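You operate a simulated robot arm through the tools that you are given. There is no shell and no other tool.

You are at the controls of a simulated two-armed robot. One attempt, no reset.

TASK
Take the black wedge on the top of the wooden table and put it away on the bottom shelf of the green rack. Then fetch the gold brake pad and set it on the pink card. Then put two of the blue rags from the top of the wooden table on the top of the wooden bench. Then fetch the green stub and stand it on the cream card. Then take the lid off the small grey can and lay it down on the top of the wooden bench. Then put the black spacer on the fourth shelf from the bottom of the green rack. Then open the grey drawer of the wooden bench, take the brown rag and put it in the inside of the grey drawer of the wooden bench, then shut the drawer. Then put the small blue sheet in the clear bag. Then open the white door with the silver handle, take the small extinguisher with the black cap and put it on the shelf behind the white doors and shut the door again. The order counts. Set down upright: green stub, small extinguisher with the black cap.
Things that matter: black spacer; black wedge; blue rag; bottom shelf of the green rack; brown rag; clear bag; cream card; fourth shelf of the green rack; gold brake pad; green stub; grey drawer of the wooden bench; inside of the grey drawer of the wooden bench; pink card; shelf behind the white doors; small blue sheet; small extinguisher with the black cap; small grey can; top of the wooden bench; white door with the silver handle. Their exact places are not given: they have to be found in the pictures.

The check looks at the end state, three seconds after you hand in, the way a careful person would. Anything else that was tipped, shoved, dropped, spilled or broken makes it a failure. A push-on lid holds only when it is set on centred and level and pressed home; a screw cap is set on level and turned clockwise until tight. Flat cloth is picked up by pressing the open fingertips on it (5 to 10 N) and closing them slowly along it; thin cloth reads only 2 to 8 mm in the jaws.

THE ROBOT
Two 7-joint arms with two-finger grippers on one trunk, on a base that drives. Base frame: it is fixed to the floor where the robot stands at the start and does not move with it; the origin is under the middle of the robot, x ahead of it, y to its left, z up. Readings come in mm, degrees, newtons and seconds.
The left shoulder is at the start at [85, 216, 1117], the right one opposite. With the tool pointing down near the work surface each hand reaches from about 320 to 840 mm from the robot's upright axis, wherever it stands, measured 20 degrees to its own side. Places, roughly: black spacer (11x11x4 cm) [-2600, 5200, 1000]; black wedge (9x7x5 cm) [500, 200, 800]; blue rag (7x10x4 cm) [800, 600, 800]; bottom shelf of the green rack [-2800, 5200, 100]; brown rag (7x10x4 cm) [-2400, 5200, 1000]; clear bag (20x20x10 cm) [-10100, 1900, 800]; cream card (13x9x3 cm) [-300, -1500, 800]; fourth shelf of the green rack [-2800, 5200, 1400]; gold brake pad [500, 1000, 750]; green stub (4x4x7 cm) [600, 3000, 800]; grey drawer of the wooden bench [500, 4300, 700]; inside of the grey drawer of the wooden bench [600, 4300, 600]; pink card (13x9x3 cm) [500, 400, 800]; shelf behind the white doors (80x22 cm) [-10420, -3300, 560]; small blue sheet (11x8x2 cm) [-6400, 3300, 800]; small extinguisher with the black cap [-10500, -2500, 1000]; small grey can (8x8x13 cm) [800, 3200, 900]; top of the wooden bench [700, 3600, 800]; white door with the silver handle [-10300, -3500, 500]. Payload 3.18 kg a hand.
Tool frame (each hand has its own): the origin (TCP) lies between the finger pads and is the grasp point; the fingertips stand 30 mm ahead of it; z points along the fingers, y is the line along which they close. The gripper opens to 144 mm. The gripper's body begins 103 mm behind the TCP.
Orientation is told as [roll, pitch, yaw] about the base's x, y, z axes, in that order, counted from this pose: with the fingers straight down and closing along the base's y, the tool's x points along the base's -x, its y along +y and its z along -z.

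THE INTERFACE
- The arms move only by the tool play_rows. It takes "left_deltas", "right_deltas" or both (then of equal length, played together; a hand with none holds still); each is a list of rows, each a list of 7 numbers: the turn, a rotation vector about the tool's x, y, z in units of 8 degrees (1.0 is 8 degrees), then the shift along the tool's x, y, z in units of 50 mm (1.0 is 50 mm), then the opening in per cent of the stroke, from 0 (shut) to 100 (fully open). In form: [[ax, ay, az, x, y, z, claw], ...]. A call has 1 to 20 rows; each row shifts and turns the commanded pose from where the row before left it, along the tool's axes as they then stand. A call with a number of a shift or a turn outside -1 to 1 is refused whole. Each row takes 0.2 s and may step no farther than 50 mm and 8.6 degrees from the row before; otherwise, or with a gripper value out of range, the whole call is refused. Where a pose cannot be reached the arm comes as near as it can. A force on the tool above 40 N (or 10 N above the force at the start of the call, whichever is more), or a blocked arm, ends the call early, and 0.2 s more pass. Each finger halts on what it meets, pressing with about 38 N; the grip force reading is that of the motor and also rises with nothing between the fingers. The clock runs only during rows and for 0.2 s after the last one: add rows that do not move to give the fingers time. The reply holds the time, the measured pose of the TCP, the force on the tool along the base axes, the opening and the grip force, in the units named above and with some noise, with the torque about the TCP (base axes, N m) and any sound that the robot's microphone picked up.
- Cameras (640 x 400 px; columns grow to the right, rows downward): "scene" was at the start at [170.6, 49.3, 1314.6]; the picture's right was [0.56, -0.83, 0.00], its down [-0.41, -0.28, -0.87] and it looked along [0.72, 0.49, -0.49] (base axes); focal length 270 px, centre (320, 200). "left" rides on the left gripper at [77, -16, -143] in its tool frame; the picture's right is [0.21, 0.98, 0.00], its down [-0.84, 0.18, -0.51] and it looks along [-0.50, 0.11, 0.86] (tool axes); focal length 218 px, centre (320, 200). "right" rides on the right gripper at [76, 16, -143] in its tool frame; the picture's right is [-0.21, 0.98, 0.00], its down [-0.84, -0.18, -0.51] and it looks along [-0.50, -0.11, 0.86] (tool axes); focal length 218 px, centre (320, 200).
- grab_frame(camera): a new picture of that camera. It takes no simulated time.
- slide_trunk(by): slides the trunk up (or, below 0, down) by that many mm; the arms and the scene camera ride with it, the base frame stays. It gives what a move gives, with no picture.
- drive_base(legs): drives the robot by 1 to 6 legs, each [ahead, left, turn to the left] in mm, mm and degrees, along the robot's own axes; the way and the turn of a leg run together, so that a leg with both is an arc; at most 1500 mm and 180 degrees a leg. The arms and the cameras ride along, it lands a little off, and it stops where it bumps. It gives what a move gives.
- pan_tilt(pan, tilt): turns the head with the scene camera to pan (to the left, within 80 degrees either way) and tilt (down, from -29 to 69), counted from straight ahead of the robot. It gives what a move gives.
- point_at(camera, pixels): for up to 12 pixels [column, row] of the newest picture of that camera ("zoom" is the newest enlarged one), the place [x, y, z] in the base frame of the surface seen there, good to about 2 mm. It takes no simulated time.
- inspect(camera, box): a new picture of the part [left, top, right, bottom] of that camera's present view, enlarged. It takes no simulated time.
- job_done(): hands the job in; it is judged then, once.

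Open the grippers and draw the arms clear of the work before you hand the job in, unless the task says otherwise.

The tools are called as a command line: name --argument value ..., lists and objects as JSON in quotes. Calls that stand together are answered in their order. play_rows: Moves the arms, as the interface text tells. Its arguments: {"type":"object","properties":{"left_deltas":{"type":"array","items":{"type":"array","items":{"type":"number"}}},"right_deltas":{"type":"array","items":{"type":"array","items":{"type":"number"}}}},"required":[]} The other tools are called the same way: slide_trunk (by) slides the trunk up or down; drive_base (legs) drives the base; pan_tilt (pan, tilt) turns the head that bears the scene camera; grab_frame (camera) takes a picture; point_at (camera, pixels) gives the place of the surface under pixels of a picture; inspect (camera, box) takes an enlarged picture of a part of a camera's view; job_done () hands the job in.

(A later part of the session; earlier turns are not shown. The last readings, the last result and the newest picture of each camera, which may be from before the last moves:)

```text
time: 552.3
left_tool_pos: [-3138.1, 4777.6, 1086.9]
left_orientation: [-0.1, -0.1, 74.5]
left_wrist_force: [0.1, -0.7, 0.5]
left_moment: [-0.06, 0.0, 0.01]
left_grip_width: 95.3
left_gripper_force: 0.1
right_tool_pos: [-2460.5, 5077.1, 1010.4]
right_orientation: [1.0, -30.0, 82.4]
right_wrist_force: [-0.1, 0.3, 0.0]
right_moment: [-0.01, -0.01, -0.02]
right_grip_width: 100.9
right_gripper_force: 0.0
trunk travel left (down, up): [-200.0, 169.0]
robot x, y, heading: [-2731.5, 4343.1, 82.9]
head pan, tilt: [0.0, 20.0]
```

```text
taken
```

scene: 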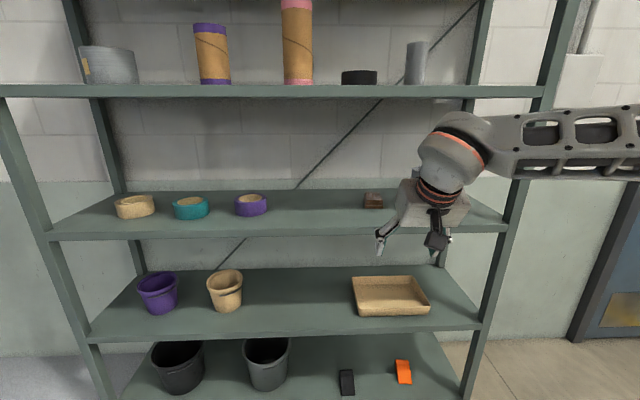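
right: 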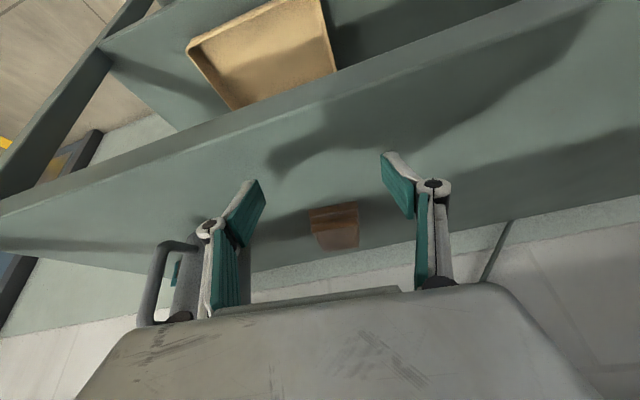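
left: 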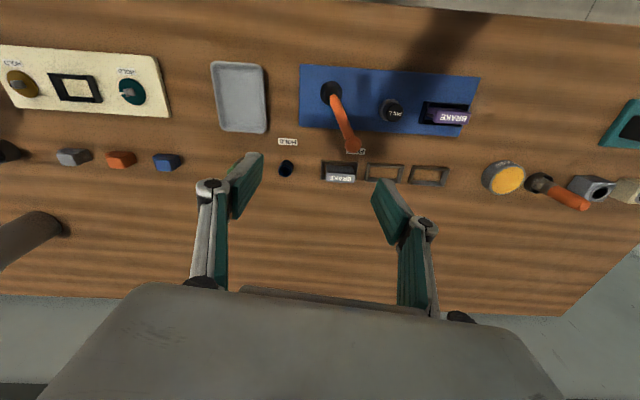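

Aligned within 2 mm. I drive ahead 142 mm so the fingers straddle the rag.

drive_base --legs '[[142, 0, 0]]'

grab_frame --camera "right"

grab_frame --camera "scene"

```text
time: 553.6
left_tool_pos: [-3120.8, 4918.3, 1086.8]
left_orientation: [0.1, 0.0, 74.5]
left_wrist_force: [0.3, 0.2, 0.2]
left_moment: [-0.05, -0.03, -0.01]
left_grip_width: 95.2
left_gripper_force: 0.0
right_tool_pos: [-2443.0, 5216.2, 1008.4]
right_orientation: [1.0, -30.0, 82.5]
right_wrist_force: [0.0, 0.2, 0.4]
right_moment: [-0.03, -0.01, -0.01]
right_grip_width: 100.7
right_gripper_force: 0.1
trunk travel left (down, up): [-200.0, 169.0]
robot x, y, heading: [-2714.1, 4482.2, 83.1]
head pan, tilt: [0.0, 20.0]
```

```text
taken
```

right: 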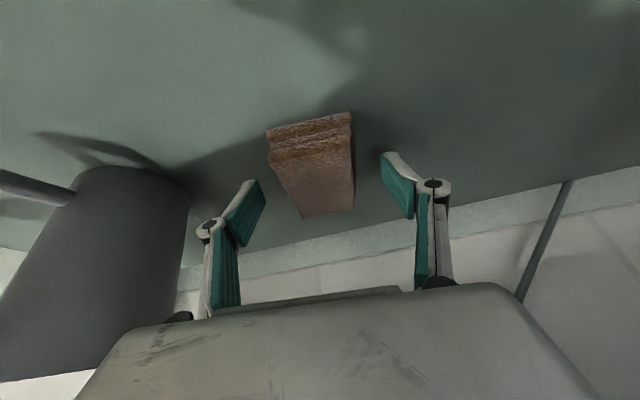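

```text
taken
```

scene: 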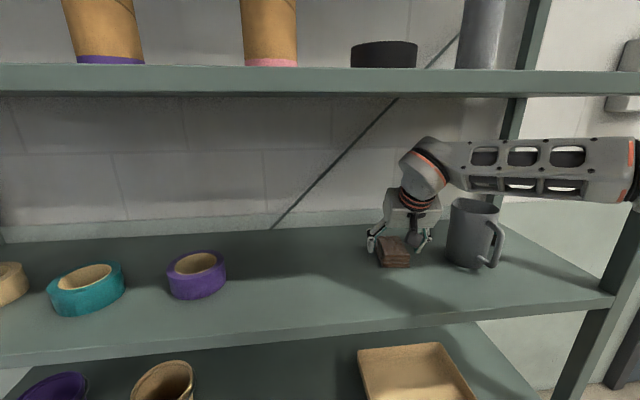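

I lower 11 mm and close on the rag.

play_rows --right_deltas '[[0, 0, 0, 0.11, 0, 0.2, 70], [0, 0, 0, 0, 0, 0, 62], [0, 0, 0, 0, 0, 0, 55], [0, 0, 0, 0, 0, 0, 48], [0, 0, 0, 0, 0, 0, 40], [0, 0, 0, 0, 0, 0, 20], [0, 0, 0, 0, 0, 0, 0], [0, 0, 0, 0, 0, 0, 0]]'

play_rows --right_deltas '[[0, 0, 0, -0.1, 0, -0.17, 0], [0, 0, 0, -0.2, 0, -0.35, 0], [0, 0, 0, -0.2, 0, -0.35, 0], [0, 0, 0, 0, 0, 0, 0]]'

grab_frame --camera "right"

```text
time: 555.4
left_tool_pos: [-3120.9, 4917.9, 1087.5]
left_orientation: [-0.1, -0.1, 74.5]
left_wrist_force: [0.0, -1.0, 0.2]
left_moment: [0.01, -0.02, -0.05]
left_grip_width: 95.2
left_gripper_force: 0.1
right_tool_pos: [-2444.7, 5217.3, 999.0]
right_orientation: [0.8, -30.0, 82.4]
right_wrist_force: [0.0, -0.7, 0.1]
right_moment: [0.0, 0.02, -0.01]
right_grip_width: 63.6
right_gripper_force: 38.2
trunk travel left (down, up): [-200.0, 169.0]
robot x, y, heading: [-2713.5, 4489.7, 83.1]
head pan, tilt: [0.0, 20.0]
```

```text
time: 556.4
left_tool_pos: [-3120.5, 4919.0, 1088.6]
left_orientation: [-0.1, -0.1, 74.4]
left_wrist_force: [0.0, 0.6, -0.5]
left_moment: [0.01, 0.01, -0.03]
left_grip_width: 95.0
left_gripper_force: 0.0
right_tool_pos: [-2444.1, 5216.0, 1049.5]
right_orientation: [1.0, -30.1, 82.5]
right_wrist_force: [0.0, -0.1, -0.1]
right_moment: [-0.01, 0.04, 0.02]
right_grip_width: 64.0
right_gripper_force: 38.0
trunk travel left (down, up): [-200.0, 169.0]
robot x, y, heading: [-2714.3, 4483.8, 83.0]
head pan, tilt: [0.0, 20.0]
```

```text
taken
```

right: 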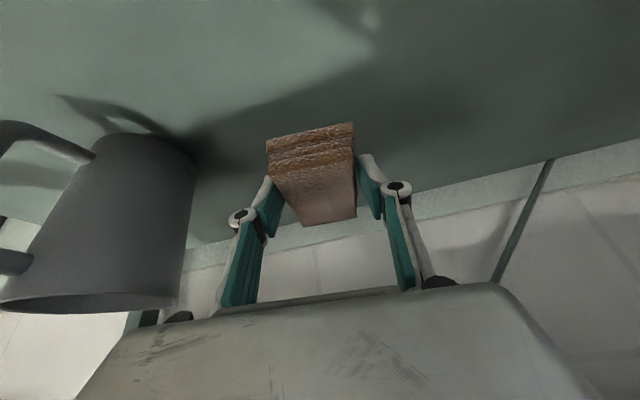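

Brown rag held. I back out, turn and drive to the open drawer.

drive_base --legs '[[-600, 0, 0], [0, 0, -83], [1030, 300, 0], [1030, 300, 0]]'

pan_tilt --pan -8 --tilt 40

grab_frame --camera "scene"

```text
time: 573.6
left_tool_pos: [-324.6, 4861.3, 1087.3]
left_orientation: [0.0, -0.1, -10.9]
left_wrist_force: [-0.3, 0.4, 0.1]
left_moment: [0.02, -0.01, 0.06]
left_grip_width: 95.0
left_gripper_force: 0.1
right_tool_pos: [27.8, 4212.1, 1050.5]
right_orientation: [0.9, -30.0, -2.8]
right_wrist_force: [0.9, 0.4, -0.1]
right_moment: [0.02, -0.01, 0.03]
right_grip_width: 63.7
right_gripper_force: 38.1
trunk travel left (down, up): [-200.0, 169.0]
robot x, y, heading: [-726.4, 4422.2, -2.3]
head pan, tilt: [0.0, 20.0]
```

```text
time: 574.5
left_tool_pos: [-324.6, 4861.9, 1086.9]
left_orientation: [0.0, -0.2, -10.9]
left_wrist_force: [0.0, 0.3, -0.5]
left_moment: [0.01, -0.01, 0.02]
left_grip_width: 95.2
left_gripper_force: 0.2
right_tool_pos: [26.8, 4210.8, 1049.8]
right_orientation: [0.9, -30.0, -2.8]
right_wrist_force: [0.2, 0.4, 0.3]
right_moment: [0.0, 0.05, -0.02]
right_grip_width: 63.7
right_gripper_force: 37.2
trunk travel left (down, up): [-200.0, 169.0]
robot x, y, heading: [-725.7, 4422.9, -2.4]
head pan, tilt: [-8.0, 40.0]
```

```text
taken
```

scene: 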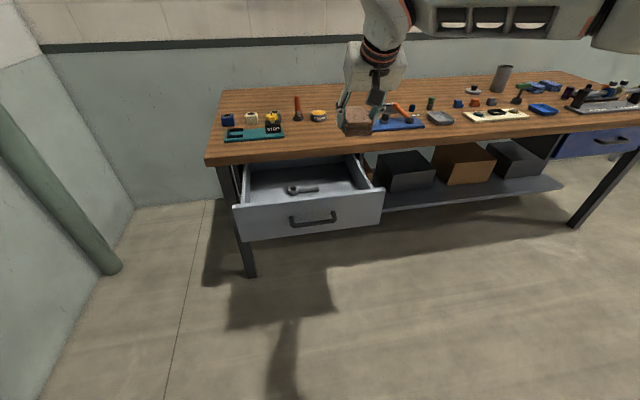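

I measure the open drawer's interior: rim, floor, and the wrench inside.

inspect --camera "scene" --box '[220, 150, 400, 250]'

point_at --camera "zoom" --pixels '[[60, 195], [560, 150], [300, 175], [250, 135], [380, 130], [450, 135], [120, 150], [500, 120], [300, 105], [330, 240], [150, 110], [470, 100]]'

```text
3.56 times, centred on (310, 200) of scene
```

zoom: 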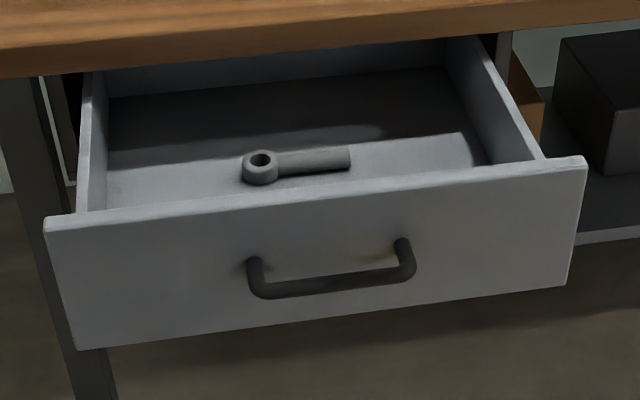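

```text
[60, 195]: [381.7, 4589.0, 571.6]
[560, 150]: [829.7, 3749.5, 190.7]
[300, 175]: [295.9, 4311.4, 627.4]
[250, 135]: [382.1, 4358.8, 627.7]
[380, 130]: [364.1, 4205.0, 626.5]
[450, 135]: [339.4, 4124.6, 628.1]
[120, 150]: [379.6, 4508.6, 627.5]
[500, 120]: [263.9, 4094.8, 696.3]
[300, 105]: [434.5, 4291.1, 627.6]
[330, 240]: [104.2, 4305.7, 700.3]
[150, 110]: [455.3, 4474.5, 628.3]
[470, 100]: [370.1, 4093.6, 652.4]
```

I locate the wrench's ends so the rag goes beside it.

point_at --camera "zoom" --pixels '[[250, 168], [270, 160], [345, 157], [310, 160], [545, 155], [100, 210], [570, 162], [50, 222], [440, 160], [400, 165]]'

```text
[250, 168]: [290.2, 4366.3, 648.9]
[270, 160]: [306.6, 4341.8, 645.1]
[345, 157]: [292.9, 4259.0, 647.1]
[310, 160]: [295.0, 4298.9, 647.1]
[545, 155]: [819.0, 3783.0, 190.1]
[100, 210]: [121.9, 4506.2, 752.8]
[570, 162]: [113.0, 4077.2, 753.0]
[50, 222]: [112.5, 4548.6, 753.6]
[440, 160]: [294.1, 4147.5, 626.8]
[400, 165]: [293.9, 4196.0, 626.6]
```

The wrench lies at y 4255–4370, so I'll put the rag at about (225,4170). I straighten the base and reduce the tilt to 10°.

drive_base --legs '[[0, 0, 2.4]]'

play_rows --right_deltas '[[0, 0.83, 0, 0.2, 0, -0.1, 0], [0, 0.83, 0, 0.2, 0, -0.1, 0], [0, 0.84, 0, 0.2, 0, 0, 0], [0, 0, 0, 0, 0, 0, 0]]'

```text
time: 575.3
left_tool_pos: [-343.6, 4878.3, 1088.0]
left_orientation: [0.0, -0.1, -8.6]
left_wrist_force: [0.3, -0.9, 0.4]
left_moment: [-0.03, -0.02, 0.0]
left_grip_width: 94.9
left_gripper_force: 0.0
right_tool_pos: [35.6, 4241.7, 1049.5]
right_orientation: [0.8, -29.9, -0.5]
right_wrist_force: [0.5, 0.3, -0.1]
right_moment: [-0.02, 0.02, 0.01]
right_grip_width: 63.5
right_gripper_force: 37.7
trunk travel left (down, up): [-200.0, 169.0]
robot x, y, heading: [-722.4, 4423.1, -0.1]
head pan, tilt: [-8.0, 40.0]
```

```text
time: 576.3
left_tool_pos: [-344.9, 4877.9, 1088.0]
left_orientation: [0.0, -0.3, -8.6]
left_wrist_force: [0.0, 0.2, 0.9]
left_moment: [-0.01, 0.01, 0.01]
left_grip_width: 95.2
left_gripper_force: 0.0
right_tool_pos: [3.5, 4244.5, 1047.4]
right_orientation: [0.8, -10.0, -0.1]
right_wrist_force: [0.2, -0.9, 0.4]
right_moment: [-0.02, 0.01, 0.0]
right_grip_width: 63.9
right_gripper_force: 38.3
trunk travel left (down, up): [-200.0, 169.0]
robot x, y, heading: [-726.2, 4423.1, -0.1]
head pan, tilt: [-8.0, 40.0]
```

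I drive so the rag is above the drawer's free side, then descend.

drive_base --legs '[[221, -74, 0]]'

play_rows --right_deltas '[[0, 0, 0, 0.138, 0, 0.781, 0], [0, 0, 0, 0.138, 0, 0.781, 0], [0, 0, 0, 0.138, 0, 0.781, 0], [0, 0, 0, 0.138, 0, 0.781, 0], [0, 0, 0, 0.138, 0, 0.781, 0], [0, 0, 0, 0.138, 0, 0.781, 0], [0, 0, 0, 0, 0, 0, 0]]'

grab_frame --camera "right"

grab_frame --camera "scene"

```text
time: 578.0
left_tool_pos: [-123.9, 4805.3, 1088.5]
left_orientation: [-0.1, -0.1, -8.4]
left_wrist_force: [0.9, 0.2, 0.2]
left_moment: [0.03, 0.02, 0.02]
left_grip_width: 95.4
left_gripper_force: 0.1
right_tool_pos: [224.3, 4169.7, 1046.2]
right_orientation: [0.7, -10.1, -0.1]
right_wrist_force: [1.0, 0.2, -0.3]
right_moment: [0.03, -0.02, -0.02]
right_grip_width: 63.7
right_gripper_force: 38.1
trunk travel left (down, up): [-200.0, 169.0]
robot x, y, heading: [-504.9, 4350.9, 0.2]
head pan, tilt: [-8.0, 40.0]
```

```text
time: 579.6
left_tool_pos: [-124.3, 4804.7, 1088.1]
left_orientation: [0.0, -0.2, -8.4]
left_wrist_force: [1.1, 0.8, -0.1]
left_moment: [0.0, 0.02, 0.02]
left_grip_width: 95.0
left_gripper_force: 0.1
right_tool_pos: [223.0, 4173.8, 808.7]
right_orientation: [0.8, -10.1, -0.1]
right_wrist_force: [-0.9, 0.5, -0.4]
right_moment: [0.03, 0.0, 0.01]
right_grip_width: 63.8
right_gripper_force: 37.8
trunk travel left (down, up): [-200.0, 169.0]
robot x, y, heading: [-505.1, 4351.4, -0.2]
head pan, tilt: [-8.0, 40.0]
```

```text
taken
```

right: 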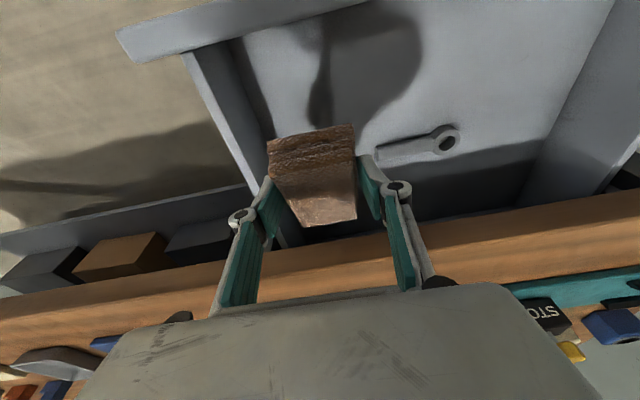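

```text
taken
```

scene: 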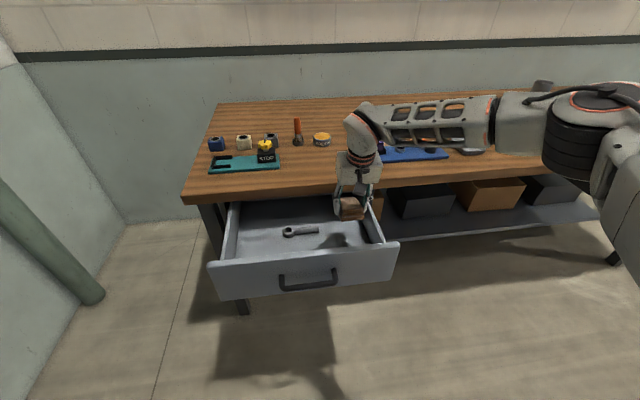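

Clear of the wrench and wall. I lower the rest of the way into the drawer.

play_rows --right_deltas '[[0, 0, 0, 0.12, 0, 0.7, 0], [0, 0, 0, 0.12, 0, 0.7, 0], [0, 0, 0, 0.1, 0, 0.5, 0], [0, 0, 0, 0.05, 0, 0.25, 0], [0, 0, 0, 0, 0, 0, 0]]'

grab_frame --camera "right"

inspect --camera "scene" --box '[200, 110, 420, 300]'

```text
time: 580.8
left_tool_pos: [-124.2, 4803.7, 1087.4]
left_orientation: [0.1, -0.3, -8.4]
left_wrist_force: [0.0, -0.1, -0.6]
left_moment: [0.02, 0.01, 0.02]
left_grip_width: 95.0
left_gripper_force: 0.0
right_tool_pos: [224.3, 4174.3, 700.1]
right_orientation: [0.8, -10.1, -0.1]
right_wrist_force: [0.0, -0.3, -1.6]
right_moment: [0.02, -0.06, -0.02]
right_grip_width: 63.5
right_gripper_force: 37.8
trunk travel left (down, up): [-200.0, 169.0]
robot x, y, heading: [-503.2, 4348.3, -0.3]
head pan, tilt: [-8.0, 40.0]
```

```text
taken
```

right: 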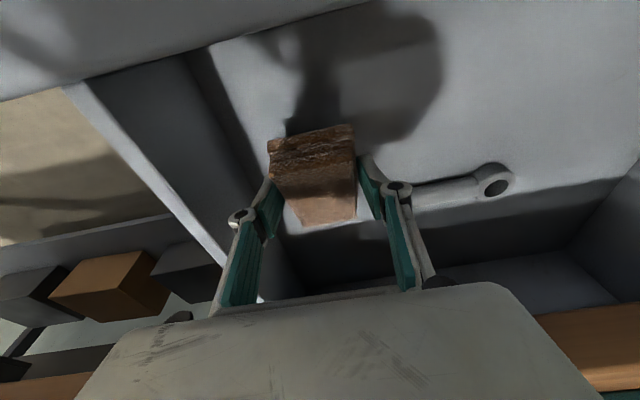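

```text
2.11 times, centred on (310, 205) of scene
```

zoom: 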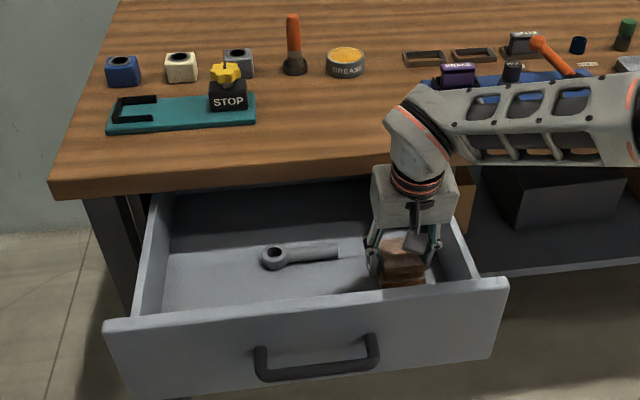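

I lower in small steps to near contact.

play_rows --right_deltas '[[0, 0, 0, 0.03, 0, 0.18, 0], [0, 0, 0, 0.01, 0, 0.06, 0], [0, 0, 0, 0, 0, 0, 0]]'

play_rows --right_deltas '[[0, 0, 0, 0.01, 0, 0.06, 0], [0, 0, 0, 0, 0, 0, 0]]'

```text
time: 581.6
left_tool_pos: [-125.7, 4804.6, 1087.3]
left_orientation: [0.1, -0.2, -8.4]
left_wrist_force: [0.0, -0.2, 1.0]
left_moment: [0.0, -0.03, 0.02]
left_grip_width: 95.2
left_gripper_force: 0.1
right_tool_pos: [224.7, 4175.6, 689.2]
right_orientation: [0.8, -10.2, 0.0]
right_wrist_force: [-1.0, 0.0, 6.9]
right_moment: [-0.27, -0.36, -0.07]
right_grip_width: 63.7
right_gripper_force: 38.6
trunk travel left (down, up): [-200.0, 169.0]
robot x, y, heading: [-501.1, 4349.8, -0.1]
head pan, tilt: [-8.0, 40.0]
```

```text
time: 582.2
left_tool_pos: [-127.6, 4804.4, 1089.4]
left_orientation: [0.0, -0.3, -8.5]
left_wrist_force: [-0.1, -0.6, -0.4]
left_moment: [0.02, -0.04, 0.02]
left_grip_width: 95.1
left_gripper_force: 0.1
right_tool_pos: [224.3, 4176.2, 687.7]
right_orientation: [0.8, -10.4, -0.1]
right_wrist_force: [0.5, -1.1, 20.2]
right_moment: [-0.5, -1.18, -0.03]
right_grip_width: 63.7
right_gripper_force: 38.1
trunk travel left (down, up): [-200.0, 169.0]
robot x, y, heading: [-501.1, 4348.0, 0.0]
head pan, tilt: [-8.0, 40.0]
```

Contact (20 N). I ease up 2 mm and open the fingers.

play_rows --right_deltas '[[0, 0, 0, 0, 0, -0.05, 0], [0, 0, 0, 0, 0, 0, 44], [0, 0, 0, 0, 0, 0, 47], [0, 0, 0, 0, 0, 0, 52], [0, 0, 0, 0, 0, 0, 58], [0, 0, 0, 0, 0, 0, 60]]'

grab_frame --camera "right"

```text
time: 583.6
left_tool_pos: [-124.1, 4805.0, 1087.3]
left_orientation: [0.0, -0.1, -8.4]
left_wrist_force: [-0.1, 0.8, 1.0]
left_moment: [-0.01, -0.01, -0.01]
left_grip_width: 95.2
left_gripper_force: 0.1
right_tool_pos: [224.0, 4173.4, 687.5]
right_orientation: [0.9, -10.0, -0.1]
right_wrist_force: [1.3, 0.0, -1.4]
right_moment: [0.03, -0.03, 0.03]
right_grip_width: 86.3
right_gripper_force: 0.0
trunk travel left (down, up): [-200.0, 169.0]
robot x, y, heading: [-503.0, 4348.0, -0.2]
head pan, tilt: [-8.0, 40.0]
```

```text
taken
```

right: 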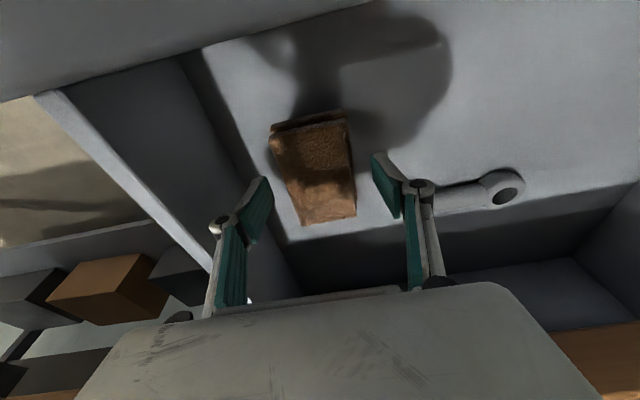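

The rag lies flat in the drawer. I rise straight out.

play_rows --right_deltas '[[0, 0, 0, -0.05, 0, -0.3, 60], [0, 0, 0, -0.138, 0, -0.78, 60], [0, 0, 0, -0.138, 0, -0.78, 60], [0, 0, 0, -0.138, 0, -0.78, 60], [0, 0, 0, -0.138, 0, -0.78, 60], [0, 0, 0, -0.138, 0, -0.78, 30], [0, 0, 0, -0.138, 0, -0.78, 0], [0, 0, 0, 0, 0, 0, 0]]'

grab_frame --camera "scene"

```text
time: 585.4
left_tool_pos: [-122.9, 4805.0, 1086.9]
left_orientation: [0.0, -0.1, -8.5]
left_wrist_force: [-0.6, 0.4, -0.1]
left_moment: [0.0, 0.03, 0.0]
left_grip_width: 95.1
left_gripper_force: 0.1
right_tool_pos: [222.5, 4169.7, 938.5]
right_orientation: [0.8, -9.9, 0.0]
right_wrist_force: [1.2, -0.1, -0.6]
right_moment: [0.03, 0.03, 0.01]
right_grip_width: 0.3
right_gripper_force: 30.2
trunk travel left (down, up): [-200.0, 169.0]
robot x, y, heading: [-503.3, 4348.4, 0.0]
head pan, tilt: [-8.0, 40.0]
```

```text
taken
```

scene: 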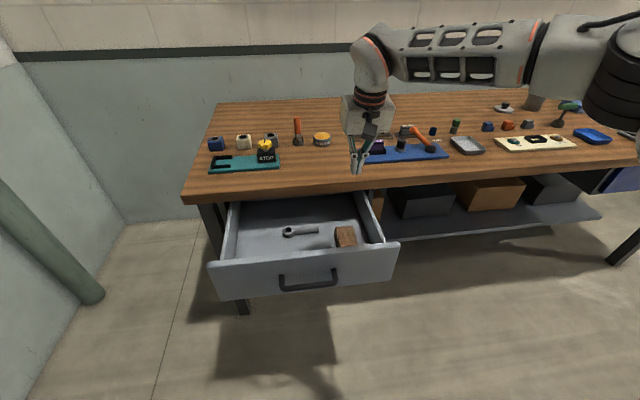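

Now to shut it: I move back and left to face the handle, tilt to 45° with closed fingers.

drive_base --legs '[[-330, 140, 0]]'

play_rows --right_deltas '[[0, -0.875, 0, -0.2, 0, 0.1, 0], [0, -0.875, 0, -0.2, 0, 0.1, 0], [0, -0.875, 0, -0.2, 0, 0.2, 0], [0, -0.875, 0, -0.1, 0, 0.2, 0], [0, -0.875, 0, 0, 0, 0.3, 0], [0, 0, 0, 0.5, 0, 0.6, 0], [0, 0, 0, 0.5, 0, 0.5, 0], [0, 0, 0, 0, 0, 0, 0]]'

```text
time: 587.7
left_tool_pos: [-447.5, 4943.0, 1088.4]
left_orientation: [0.1, -0.2, -8.8]
left_wrist_force: [0.6, -0.2, -0.6]
left_moment: [-0.03, -0.03, 0.02]
left_grip_width: 95.0
left_gripper_force: 0.1
right_tool_pos: [-105.4, 4304.9, 939.9]
right_orientation: [0.8, -10.0, -0.5]
right_wrist_force: [0.9, 0.1, 1.1]
right_moment: [0.01, 0.0, 0.03]
right_grip_width: 0.0
right_gripper_force: 30.5
trunk travel left (down, up): [-200.0, 169.0]
robot x, y, heading: [-831.3, 4487.9, -0.1]
head pan, tilt: [-8.0, 40.0]
```

```text
time: 589.5
left_tool_pos: [-448.6, 4941.1, 1088.0]
left_orientation: [0.0, -0.2, -8.8]
left_wrist_force: [-0.5, 0.3, -0.2]
left_moment: [0.01, 0.01, 0.0]
left_grip_width: 94.9
left_gripper_force: 0.1
right_tool_pos: [-47.1, 4304.7, 839.6]
right_orientation: [1.1, -45.1, -1.1]
right_wrist_force: [-0.5, -0.4, -0.9]
right_moment: [0.01, -0.03, 0.04]
right_grip_width: 0.0
right_gripper_force: 30.9
trunk travel left (down, up): [-200.0, 169.0]
robot x, y, heading: [-833.2, 4485.8, -0.5]
head pan, tilt: [-8.0, 40.0]
```

On line for the drawer front. I insert the closed fingertips behind the bar, just short of the face.

play_rows --right_deltas '[[0, 0, 0, 0.06, 0.1, 0.6, 0], [0, 0, 0, 0, 0, 0.65, 0], [0, 0, 0, 0, 0, 0.65, 0], [0, 0, 0, 0, 0, 0.65, 0], [0, 0, 0, 0, 0, 0.5, 0], [0, 0, 0, 0, 0, 0, 0]]'

grab_frame --camera "right"

```text
time: 590.9
left_tool_pos: [-449.4, 4941.6, 1087.1]
left_orientation: [0.1, -0.2, -8.8]
left_wrist_force: [0.0, 0.5, -0.2]
left_moment: [0.0, 0.03, 0.02]
left_grip_width: 95.2
left_gripper_force: 0.0
right_tool_pos: [58.1, 4309.6, 728.8]
right_orientation: [1.1, -45.1, -1.2]
right_wrist_force: [0.5, -0.4, 0.4]
right_moment: [0.03, -0.02, 0.01]
right_grip_width: 0.0
right_gripper_force: 30.7
trunk travel left (down, up): [-200.0, 169.0]
robot x, y, heading: [-830.3, 4488.3, -0.2]
head pan, tilt: [-8.0, 40.0]
```

```text
taken
```

right: 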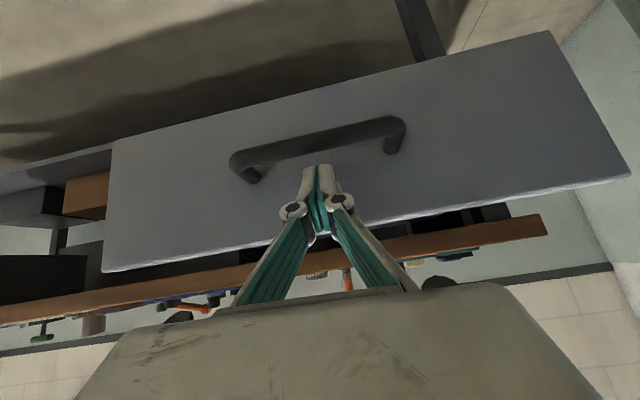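

I insert 12 mm more, then push the drawer in by driving ahead.

play_rows --right_deltas '[[0, 0, 0, 0, 0, 0.24, 0], [0, 0, 0, 0, 0, 0, 0]]'

drive_base --legs '[[120, 0, 0]]'

grab_frame --camera "right"

```text
time: 591.5
left_tool_pos: [-448.5, 4940.5, 1088.1]
left_orientation: [0.1, -0.3, -8.7]
left_wrist_force: [0.3, -1.0, 0.4]
left_moment: [-0.01, 0.0, 0.01]
left_grip_width: 95.1
left_gripper_force: 0.1
right_tool_pos: [64.7, 4310.6, 719.4]
right_orientation: [1.1, -45.1, -1.1]
right_wrist_force: [0.1, -0.3, -0.1]
right_moment: [-0.01, -0.02, 0.03]
right_grip_width: 0.0
right_gripper_force: 30.7
trunk travel left (down, up): [-200.0, 169.0]
robot x, y, heading: [-828.7, 4488.4, -0.2]
head pan, tilt: [-8.0, 40.0]
```

```text
time: 592.8
left_tool_pos: [-325.6, 4941.3, 1087.8]
left_orientation: [0.0, -0.2, -8.8]
left_wrist_force: [0.1, -0.2, -0.3]
left_moment: [-0.01, 0.04, -0.01]
left_grip_width: 95.3
left_gripper_force: 0.0
right_tool_pos: [187.9, 4309.7, 718.7]
right_orientation: [0.9, -45.0, -1.1]
right_wrist_force: [0.2, 0.4, -0.4]
right_moment: [0.03, 0.0, 0.0]
right_grip_width: 0.1
right_gripper_force: 30.7
trunk travel left (down, up): [-200.0, 169.0]
robot x, y, heading: [-713.2, 4489.2, -0.4]
head pan, tilt: [-8.0, 40.0]
```

```text
taken
```

right: 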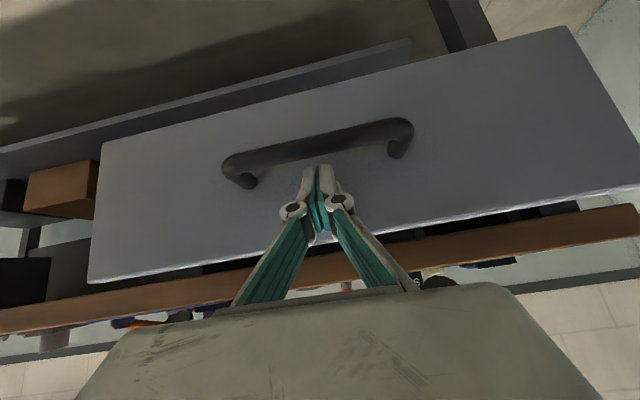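

The drawer is moving in. I push on another 140 mm, then check.

drive_base --legs '[[140, 0, 0]]'

grab_frame --camera "right"

point_at --camera "right" --pixels '[[200, 200], [450, 160], [320, 100], [500, 190], [130, 260]]'

```text
time: 594.1
left_tool_pos: [-189.0, 4939.7, 1088.3]
left_orientation: [0.1, -0.1, -8.9]
left_wrist_force: [0.8, -0.4, -0.4]
left_moment: [0.02, 0.04, 0.01]
left_grip_width: 95.2
left_gripper_force: 0.1
right_tool_pos: [324.4, 4307.2, 717.5]
right_orientation: [1.1, -45.0, -1.2]
right_wrist_force: [0.2, 0.2, -0.7]
right_moment: [0.01, 0.02, 0.03]
right_grip_width: 0.2
right_gripper_force: 30.8
trunk travel left (down, up): [-200.0, 169.0]
robot x, y, heading: [-571.1, 4489.8, -0.5]
head pan, tilt: [-8.0, 40.0]
```

```text
taken
```

right: 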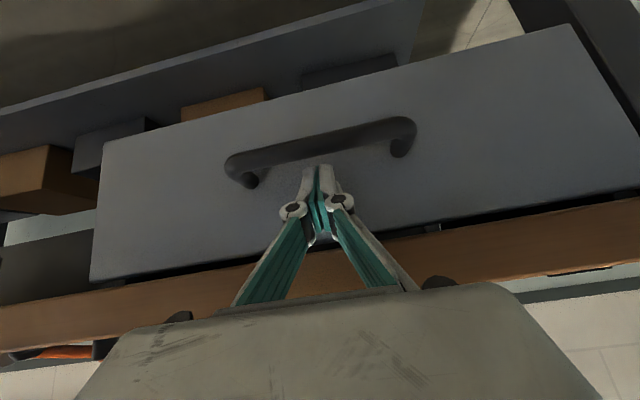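

```text
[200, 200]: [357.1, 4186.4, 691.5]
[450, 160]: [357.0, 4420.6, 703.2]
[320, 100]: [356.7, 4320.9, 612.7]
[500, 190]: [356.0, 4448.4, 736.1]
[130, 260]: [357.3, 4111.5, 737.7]
```

Face at x=357; 20 mm remain to the closed position (377.6). I push 20 mm more.

drive_base --legs '[[20, 0, 0]]'

grab_frame --camera "right"

point_at --camera "right" --pixels '[[200, 200], [450, 160], [320, 100], [500, 190], [130, 260]]'

```text
time: 594.9
left_tool_pos: [-169.7, 4938.8, 1087.7]
left_orientation: [0.0, -0.2, -8.9]
left_wrist_force: [-0.3, -1.4, -1.2]
left_moment: [0.0, 0.02, -0.02]
left_grip_width: 95.3
left_gripper_force: 0.1
right_tool_pos: [344.0, 4306.8, 719.4]
right_orientation: [1.1, -45.0, -1.2]
right_wrist_force: [0.4, 0.7, -0.5]
right_moment: [-0.03, 0.0, 0.03]
right_grip_width: 0.0
right_gripper_force: 30.5
trunk travel left (down, up): [-200.0, 169.0]
robot x, y, heading: [-551.2, 4484.9, -0.1]
head pan, tilt: [-8.0, 40.0]
```

```text
taken
```

right: 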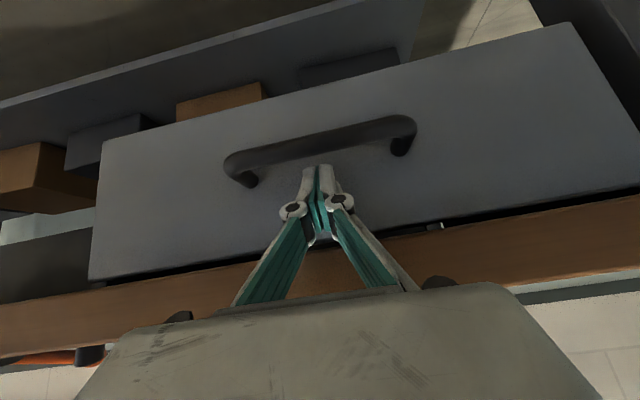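

```text
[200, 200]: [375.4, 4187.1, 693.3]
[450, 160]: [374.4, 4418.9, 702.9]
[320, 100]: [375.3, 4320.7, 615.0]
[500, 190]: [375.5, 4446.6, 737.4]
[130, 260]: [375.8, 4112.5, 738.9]
```

Only ~2 mm remain; I press forward gently with the arm until it seats.

play_rows --right_deltas '[[0, 0, 0, -0.03, 0, 0.03, 0], [0, 0, 0, -0.03, 0, 0.03, 0], [0, 0, 0, 0, 0, 0, 0]]'

grab_frame --camera "right"

point_at --camera "right" --pixels '[[200, 200], [450, 160], [320, 100], [500, 190], [130, 260]]'

```text
time: 595.7
left_tool_pos: [-170.9, 4940.7, 1088.0]
left_orientation: [0.1, -0.2, -8.8]
left_wrist_force: [-0.1, 0.1, -0.7]
left_moment: [0.01, 0.01, 0.02]
left_grip_width: 94.7
left_gripper_force: 0.1
right_tool_pos: [347.4, 4307.6, 720.0]
right_orientation: [1.2, -45.0, -1.1]
right_wrist_force: [-1.3, -0.4, 0.2]
right_moment: [0.0, 0.01, 0.02]
right_grip_width: 0.1
right_gripper_force: 31.3
trunk travel left (down, up): [-200.0, 169.0]
robot x, y, heading: [-551.4, 4490.1, -0.3]
head pan, tilt: [-8.0, 40.0]
```

```text
taken
```

right: 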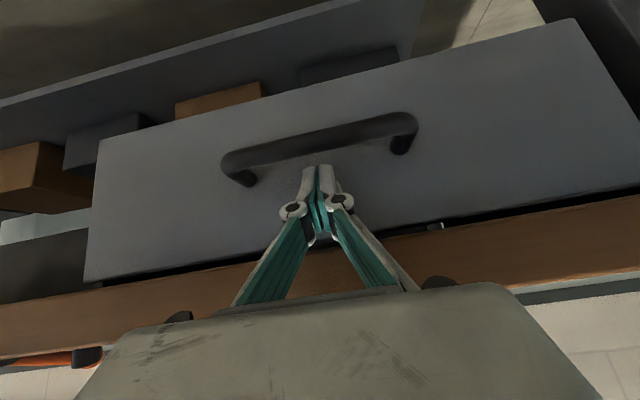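

```text
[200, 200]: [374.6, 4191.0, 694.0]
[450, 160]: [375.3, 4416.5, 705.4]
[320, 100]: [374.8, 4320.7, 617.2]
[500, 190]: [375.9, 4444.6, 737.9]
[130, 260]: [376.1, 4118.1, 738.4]
```

I press a few more millimetres and watch for the stop's reaction.

play_rows --right_deltas '[[0, 0, 0, -0.04, 0, 0.04, 0], [0, 0, 0, 0, 0, 0, 0]]'

play_rows --right_deltas '[[0, 0, 0, -0.04, 0, 0.04, 0], [0, 0, 0, 0, 0, 0, 0]]'

point_at --camera "right" --pixels '[[200, 200]]'

```text
time: 596.3
left_tool_pos: [-170.1, 4939.2, 1088.5]
left_orientation: [0.1, -0.2, -9.0]
left_wrist_force: [0.4, 0.1, -0.8]
left_moment: [-0.02, 0.0, 0.03]
left_grip_width: 94.8
left_gripper_force: 0.1
right_tool_pos: [350.1, 4306.7, 719.9]
right_orientation: [1.2, -45.1, -1.1]
right_wrist_force: [-1.2, -0.6, 0.5]
right_moment: [0.02, 0.03, 0.01]
right_grip_width: 0.0
right_gripper_force: 30.9
trunk travel left (down, up): [-200.0, 169.0]
robot x, y, heading: [-552.1, 4485.8, -0.3]
head pan, tilt: [-8.0, 40.0]
```

```text
time: 596.9
left_tool_pos: [-171.9, 4939.3, 1087.5]
left_orientation: [0.1, -0.1, -8.8]
left_wrist_force: [-0.9, 0.5, -0.9]
left_moment: [-0.01, -0.02, -0.02]
left_grip_width: 95.2
left_gripper_force: 0.1
right_tool_pos: [351.4, 4307.3, 720.1]
right_orientation: [1.1, -45.0, -1.4]
right_wrist_force: [-20.3, -2.4, 3.1]
right_moment: [0.05, 0.14, -0.02]
right_grip_width: 5.9
right_gripper_force: 31.1
trunk travel left (down, up): [-200.0, 169.0]
robot x, y, heading: [-551.5, 4487.8, -0.3]
head pan, tilt: [-8.0, 40.0]
```

```text
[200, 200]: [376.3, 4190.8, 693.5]
```

The stop pushes back with 20 N: the drawer is shut. I withdraw along the finger direction without touching the bar.

play_rows --right_deltas '[[0, 0, 0, 0.08, 0, -0.2, 0], [0, 0, 0, 0, 0, -0.6, 0], [0, 0, 0, 0, 0, -0.8, 0], [0, 0, 0, 0, 0, -0.8, 0], [0, 0, 0, 0, 0, -0.8, 0], [0, 0, 0, 0, 0, -0.8, 0], [0, 0, 0, 0, 0, 0, 0]]'

drive_base --legs '[[-350, 0, 0]]'

grab_frame --camera "scene"

```text
time: 598.5
left_tool_pos: [-169.7, 4940.0, 1087.0]
left_orientation: [0.0, -0.1, -8.9]
left_wrist_force: [0.5, 0.0, 0.9]
left_moment: [0.0, 0.0, -0.02]
left_grip_width: 94.7
left_gripper_force: 0.1
right_tool_pos: [209.9, 4307.7, 856.9]
right_orientation: [1.0, -45.0, -1.3]
right_wrist_force: [-0.1, 0.5, -0.4]
right_moment: [0.0, 0.02, 0.01]
right_grip_width: 0.0
right_gripper_force: 30.6
trunk travel left (down, up): [-200.0, 169.0]
robot x, y, heading: [-554.5, 4485.2, -0.4]
head pan, tilt: [-8.0, 40.0]
```

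```text
time: 600.7
left_tool_pos: [-515.3, 4940.1, 1088.4]
left_orientation: [0.0, -0.2, -9.3]
left_wrist_force: [1.0, -0.4, 0.5]
left_moment: [-0.01, 0.0, -0.01]
left_grip_width: 95.1
left_gripper_force: 0.1
right_tool_pos: [-138.9, 4307.6, 858.1]
right_orientation: [1.1, -45.1, -1.5]
right_wrist_force: [-0.3, -0.7, 0.4]
right_moment: [0.01, -0.01, -0.02]
right_grip_width: 0.0
right_gripper_force: 30.9
trunk travel left (down, up): [-200.0, 169.0]
robot x, y, heading: [-902.8, 4488.4, -0.8]
head pan, tilt: [-8.0, 40.0]
```

```text
taken
```

scene: 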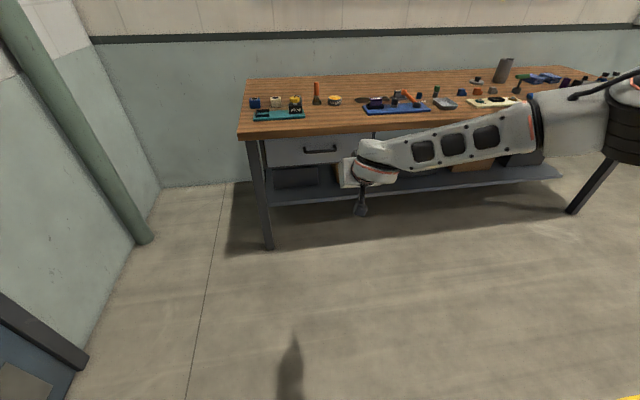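

Drawer shut with the rag inside. Next the small blue sheet far to the left. I restore the right arm to its carrying pose first.

play_rows --right_deltas '[[0, 0, 0, -0.57, 0, -0.57, 0], [0, 0, 0, -0.57, 0, -0.57, 0], [0, 0, 0, -0.57, 0, -0.57, 20], [0, 0, 0, -0.5, 0, -0.6, 40], [0, 0.8, 0, 0.2, 0, -0.5, 60], [0, 0.8, 0, 0.3, 0, -0.5, 60], [0, 0.8, 0, 0.4, 0, -0.4, 60], [0, 0.8, 0, 0.5, 0, -0.3, 60], [0, 0.8, 0, 0.6, 0, -0.2, 60], [0, 0.8, 0, 0.6, 0, 0, 60], [0, 0.8, 0, 0.6, 0, 0, 60], [0, 0, 0, 0, 0, 0, 60]]'

drive_base --legs '[[-500, -700, 0], [0, 0, 175]]'

pan_tilt --pan 0 --tilt 15

grab_frame --camera "scene"

```text
time: 603.3
left_tool_pos: [-516.0, 4941.0, 1087.1]
left_orientation: [0.1, -0.2, -9.2]
left_wrist_force: [0.1, 0.9, -0.3]
left_moment: [-0.01, -0.01, 0.01]
left_grip_width: 94.9
left_gripper_force: 0.0
right_tool_pos: [-342.6, 4307.4, 1036.7]
right_orientation: [0.8, -0.2, -0.6]
right_wrist_force: [-0.1, 1.1, -0.1]
right_moment: [0.0, 0.01, -0.01]
right_grip_width: 86.8
right_gripper_force: 0.1
trunk travel left (down, up): [-200.0, 169.0]
robot x, y, heading: [-901.5, 4493.2, -0.8]
head pan, tilt: [-8.0, 40.0]
```

```text
time: 617.0
left_tool_pos: [-1838.6, 3386.1, 1087.7]
left_orientation: [0.1, 0.0, 165.3]
left_wrist_force: [0.3, -0.1, 0.0]
left_moment: [-0.01, 0.0, 0.01]
left_grip_width: 94.9
left_gripper_force: 0.2
right_tool_pos: [-1950.8, 4034.0, 1036.3]
right_orientation: [0.8, -0.2, 173.9]
right_wrist_force: [-0.1, -0.1, -0.2]
right_moment: [0.02, 0.01, -0.01]
right_grip_width: 86.4
right_gripper_force: 0.2
trunk travel left (down, up): [-200.0, 169.0]
robot x, y, heading: [-1413.9, 3794.9, 173.9]
head pan, tilt: [-8.0, 40.0]
```

```text
time: 617.9
left_tool_pos: [-1839.2, 3386.5, 1087.1]
left_orientation: [0.1, -0.1, 165.4]
left_wrist_force: [-0.4, -0.3, 1.0]
left_moment: [-0.03, -0.02, 0.01]
left_grip_width: 94.9
left_gripper_force: 0.0
right_tool_pos: [-1951.5, 4034.3, 1036.6]
right_orientation: [0.7, -0.3, 173.8]
right_wrist_force: [-0.3, -0.4, 0.2]
right_moment: [0.0, 0.02, -0.03]
right_grip_width: 86.2
right_gripper_force: 0.0
trunk travel left (down, up): [-200.0, 169.0]
robot x, y, heading: [-1413.2, 3795.0, 174.0]
head pan, tilt: [0.0, 15.0]
```

```text
taken
```

scene: 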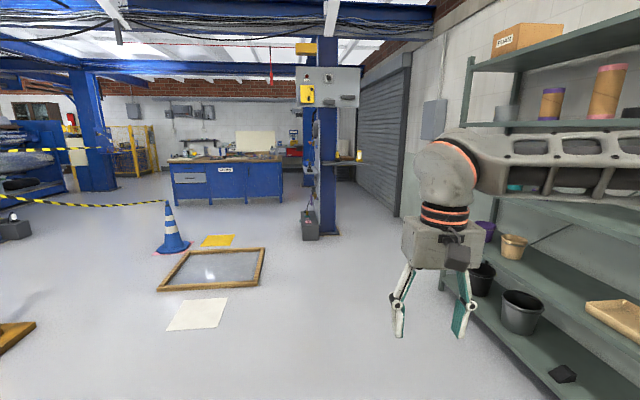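

I see a blue workbench ahead, a wooden frame and sheets on the floor, a blue cone with tape. I measure these for route planning.

point_at --camera "scene" --pixels '[[170, 250], [200, 312], [225, 320], [260, 270], [165, 290], [218, 240], [265, 247], [225, 190], [180, 165], [280, 165], [310, 235], [335, 230]]'

inspect --camera "scene" --box '[140, 100, 400, 250]'

```text
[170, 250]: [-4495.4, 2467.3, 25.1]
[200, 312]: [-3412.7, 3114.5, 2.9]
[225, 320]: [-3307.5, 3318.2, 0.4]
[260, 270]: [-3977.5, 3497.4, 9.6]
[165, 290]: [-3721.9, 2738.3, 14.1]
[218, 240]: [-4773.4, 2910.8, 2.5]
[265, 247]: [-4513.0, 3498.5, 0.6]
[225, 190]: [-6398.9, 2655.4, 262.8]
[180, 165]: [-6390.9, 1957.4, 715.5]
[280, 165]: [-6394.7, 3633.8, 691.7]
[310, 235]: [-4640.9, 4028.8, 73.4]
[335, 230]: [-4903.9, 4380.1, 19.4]
```

```text
2.46 times, centred on (270, 175) of scene
```

zoom: 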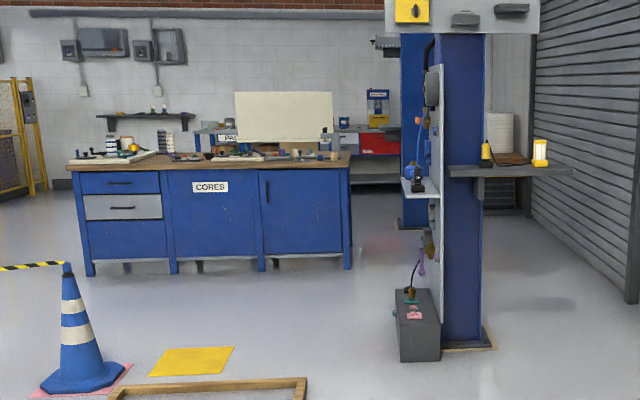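

The gap south of the column is narrow; I'll look at the passage north of the column. I drive ahead to about (−2860,4250) and look.

drive_base --legs '[[0, 0, 6], [1400, -450, 0]]'

pan_tilt --pan 5 --tilt 15

grab_frame --camera "scene"

```text
time: 625.8
left_tool_pos: [-3194.3, 3772.1, 1088.1]
left_orientation: [0.1, -0.1, 173.0]
left_wrist_force: [-0.5, 0.0, -0.3]
left_moment: [0.04, 0.01, 0.0]
left_grip_width: 94.8
left_gripper_force: 0.0
right_tool_pos: [-3391.2, 4399.8, 1035.7]
right_orientation: [0.7, -0.2, -178.5]
right_wrist_force: [-0.1, -0.1, 0.3]
right_moment: [-0.02, 0.01, -0.03]
right_grip_width: 86.3
right_gripper_force: 0.0
trunk travel left (down, up): [-200.0, 169.0]
robot x, y, heading: [-2825.8, 4234.7, -178.8]
head pan, tilt: [0.0, 15.0]
```

```text
time: 626.4
left_tool_pos: [-3194.4, 3772.1, 1087.5]
left_orientation: [0.1, 0.0, 173.1]
left_wrist_force: [0.5, 0.7, 0.1]
left_moment: [0.01, 0.0, 0.03]
left_grip_width: 95.0
left_gripper_force: 0.0
right_tool_pos: [-3390.9, 4399.3, 1035.9]
right_orientation: [0.8, -0.3, -178.6]
right_wrist_force: [-0.7, 0.7, 0.0]
right_moment: [-0.02, 0.01, -0.01]
right_grip_width: 86.4
right_gripper_force: 0.1
trunk travel left (down, up): [-200.0, 169.0]
robot x, y, heading: [-2826.1, 4235.5, -178.7]
head pan, tilt: [5.0, 15.0]
```

```text
taken
```

scene: 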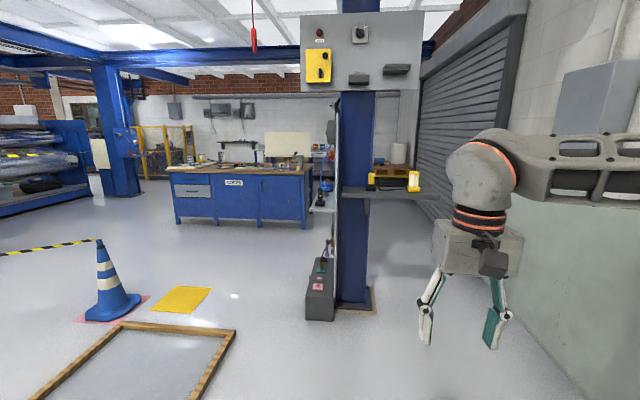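

I measure the column, its ledge, the box and the wall on the right.

point_at --camera "scene" --pixels '[[308, 318], [320, 290], [333, 315], [372, 305], [376, 290], [345, 195], [422, 195], [400, 190], [235, 333], [215, 335], [125, 325], [435, 215]]'

inspect --camera "scene" --box '[280, 100, 450, 330]'

```text
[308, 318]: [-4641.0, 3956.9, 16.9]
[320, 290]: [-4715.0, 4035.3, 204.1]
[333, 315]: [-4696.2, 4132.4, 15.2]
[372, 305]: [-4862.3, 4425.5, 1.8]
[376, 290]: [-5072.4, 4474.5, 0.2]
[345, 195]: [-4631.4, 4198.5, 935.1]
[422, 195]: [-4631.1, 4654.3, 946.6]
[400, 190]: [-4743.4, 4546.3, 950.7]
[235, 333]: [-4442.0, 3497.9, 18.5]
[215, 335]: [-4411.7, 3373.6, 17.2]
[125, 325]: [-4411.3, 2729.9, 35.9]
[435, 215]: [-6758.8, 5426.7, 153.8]
```

```text
1.74 times, centred on (365, 215) of scene
```

zoom: 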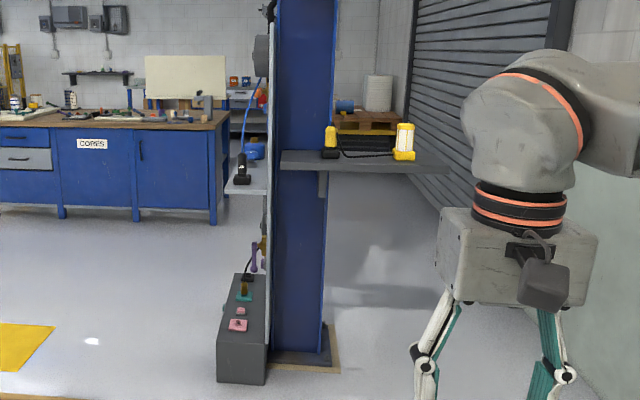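

I check the lamps' tops and the overhead panel for clearance.

point_at --camera "scene" --pixels '[[414, 174], [372, 174], [360, 88], [425, 85], [425, 20], [305, 85], [398, 182], [430, 200], [470, 60], [600, 150]]'

inspect --camera "scene" --box '[350, 150, 450, 220]'

```text
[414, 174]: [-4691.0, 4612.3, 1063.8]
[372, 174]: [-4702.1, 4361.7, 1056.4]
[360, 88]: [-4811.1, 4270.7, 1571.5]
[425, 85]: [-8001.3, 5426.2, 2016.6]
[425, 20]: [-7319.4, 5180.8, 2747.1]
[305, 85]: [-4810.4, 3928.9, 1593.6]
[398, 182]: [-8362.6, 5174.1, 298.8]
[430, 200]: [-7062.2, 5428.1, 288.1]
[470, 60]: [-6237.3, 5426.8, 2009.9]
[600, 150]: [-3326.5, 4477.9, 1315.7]
```

```text
5.71 times, centred on (400, 185) of scene
```

zoom: 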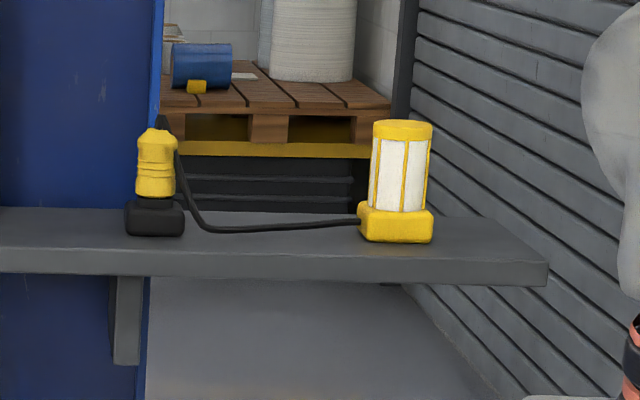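

Lamp tops are at 1064. There is also a grey wall box on the right; I measure it before choosing the lane.

point_at --camera "scene" --pixels '[[600, 90], [568, 100], [572, 130], [620, 110], [555, 300], [540, 200], [600, 80], [630, 130]]'

play_rows --left_deltas '[[0, 0, 0, 0, 0, -0.7, 66], [0, 0, 0, 0, 0, -0.7, 66], [0, 0, 0, 0, 0, -0.7, 66], [0, 0, 0, 0, 0, 0, 66]]'

```text
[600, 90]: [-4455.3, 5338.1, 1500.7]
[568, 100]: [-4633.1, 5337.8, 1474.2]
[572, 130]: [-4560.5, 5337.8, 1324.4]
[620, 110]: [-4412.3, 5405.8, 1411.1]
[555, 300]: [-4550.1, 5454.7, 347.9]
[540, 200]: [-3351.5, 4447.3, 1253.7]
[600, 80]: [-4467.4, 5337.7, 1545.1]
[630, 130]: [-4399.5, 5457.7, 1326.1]
```

```text
time: 627.4
left_tool_pos: [-3195.9, 3770.7, 1191.9]
left_orientation: [0.0, -0.1, 173.0]
left_wrist_force: [0.3, 0.1, -1.6]
left_moment: [0.01, 0.0, -0.02]
left_grip_width: 95.0
left_gripper_force: 0.0
right_tool_pos: [-3392.0, 4398.4, 1035.6]
right_orientation: [0.6, -0.1, -178.5]
right_wrist_force: [-0.1, -0.5, 0.1]
right_moment: [0.01, -0.06, -0.02]
right_grip_width: 86.4
right_gripper_force: 0.1
trunk travel left (down, up): [-200.0, 169.0]
robot x, y, heading: [-2826.4, 4232.8, -178.6]
head pan, tilt: [5.0, 15.0]
```

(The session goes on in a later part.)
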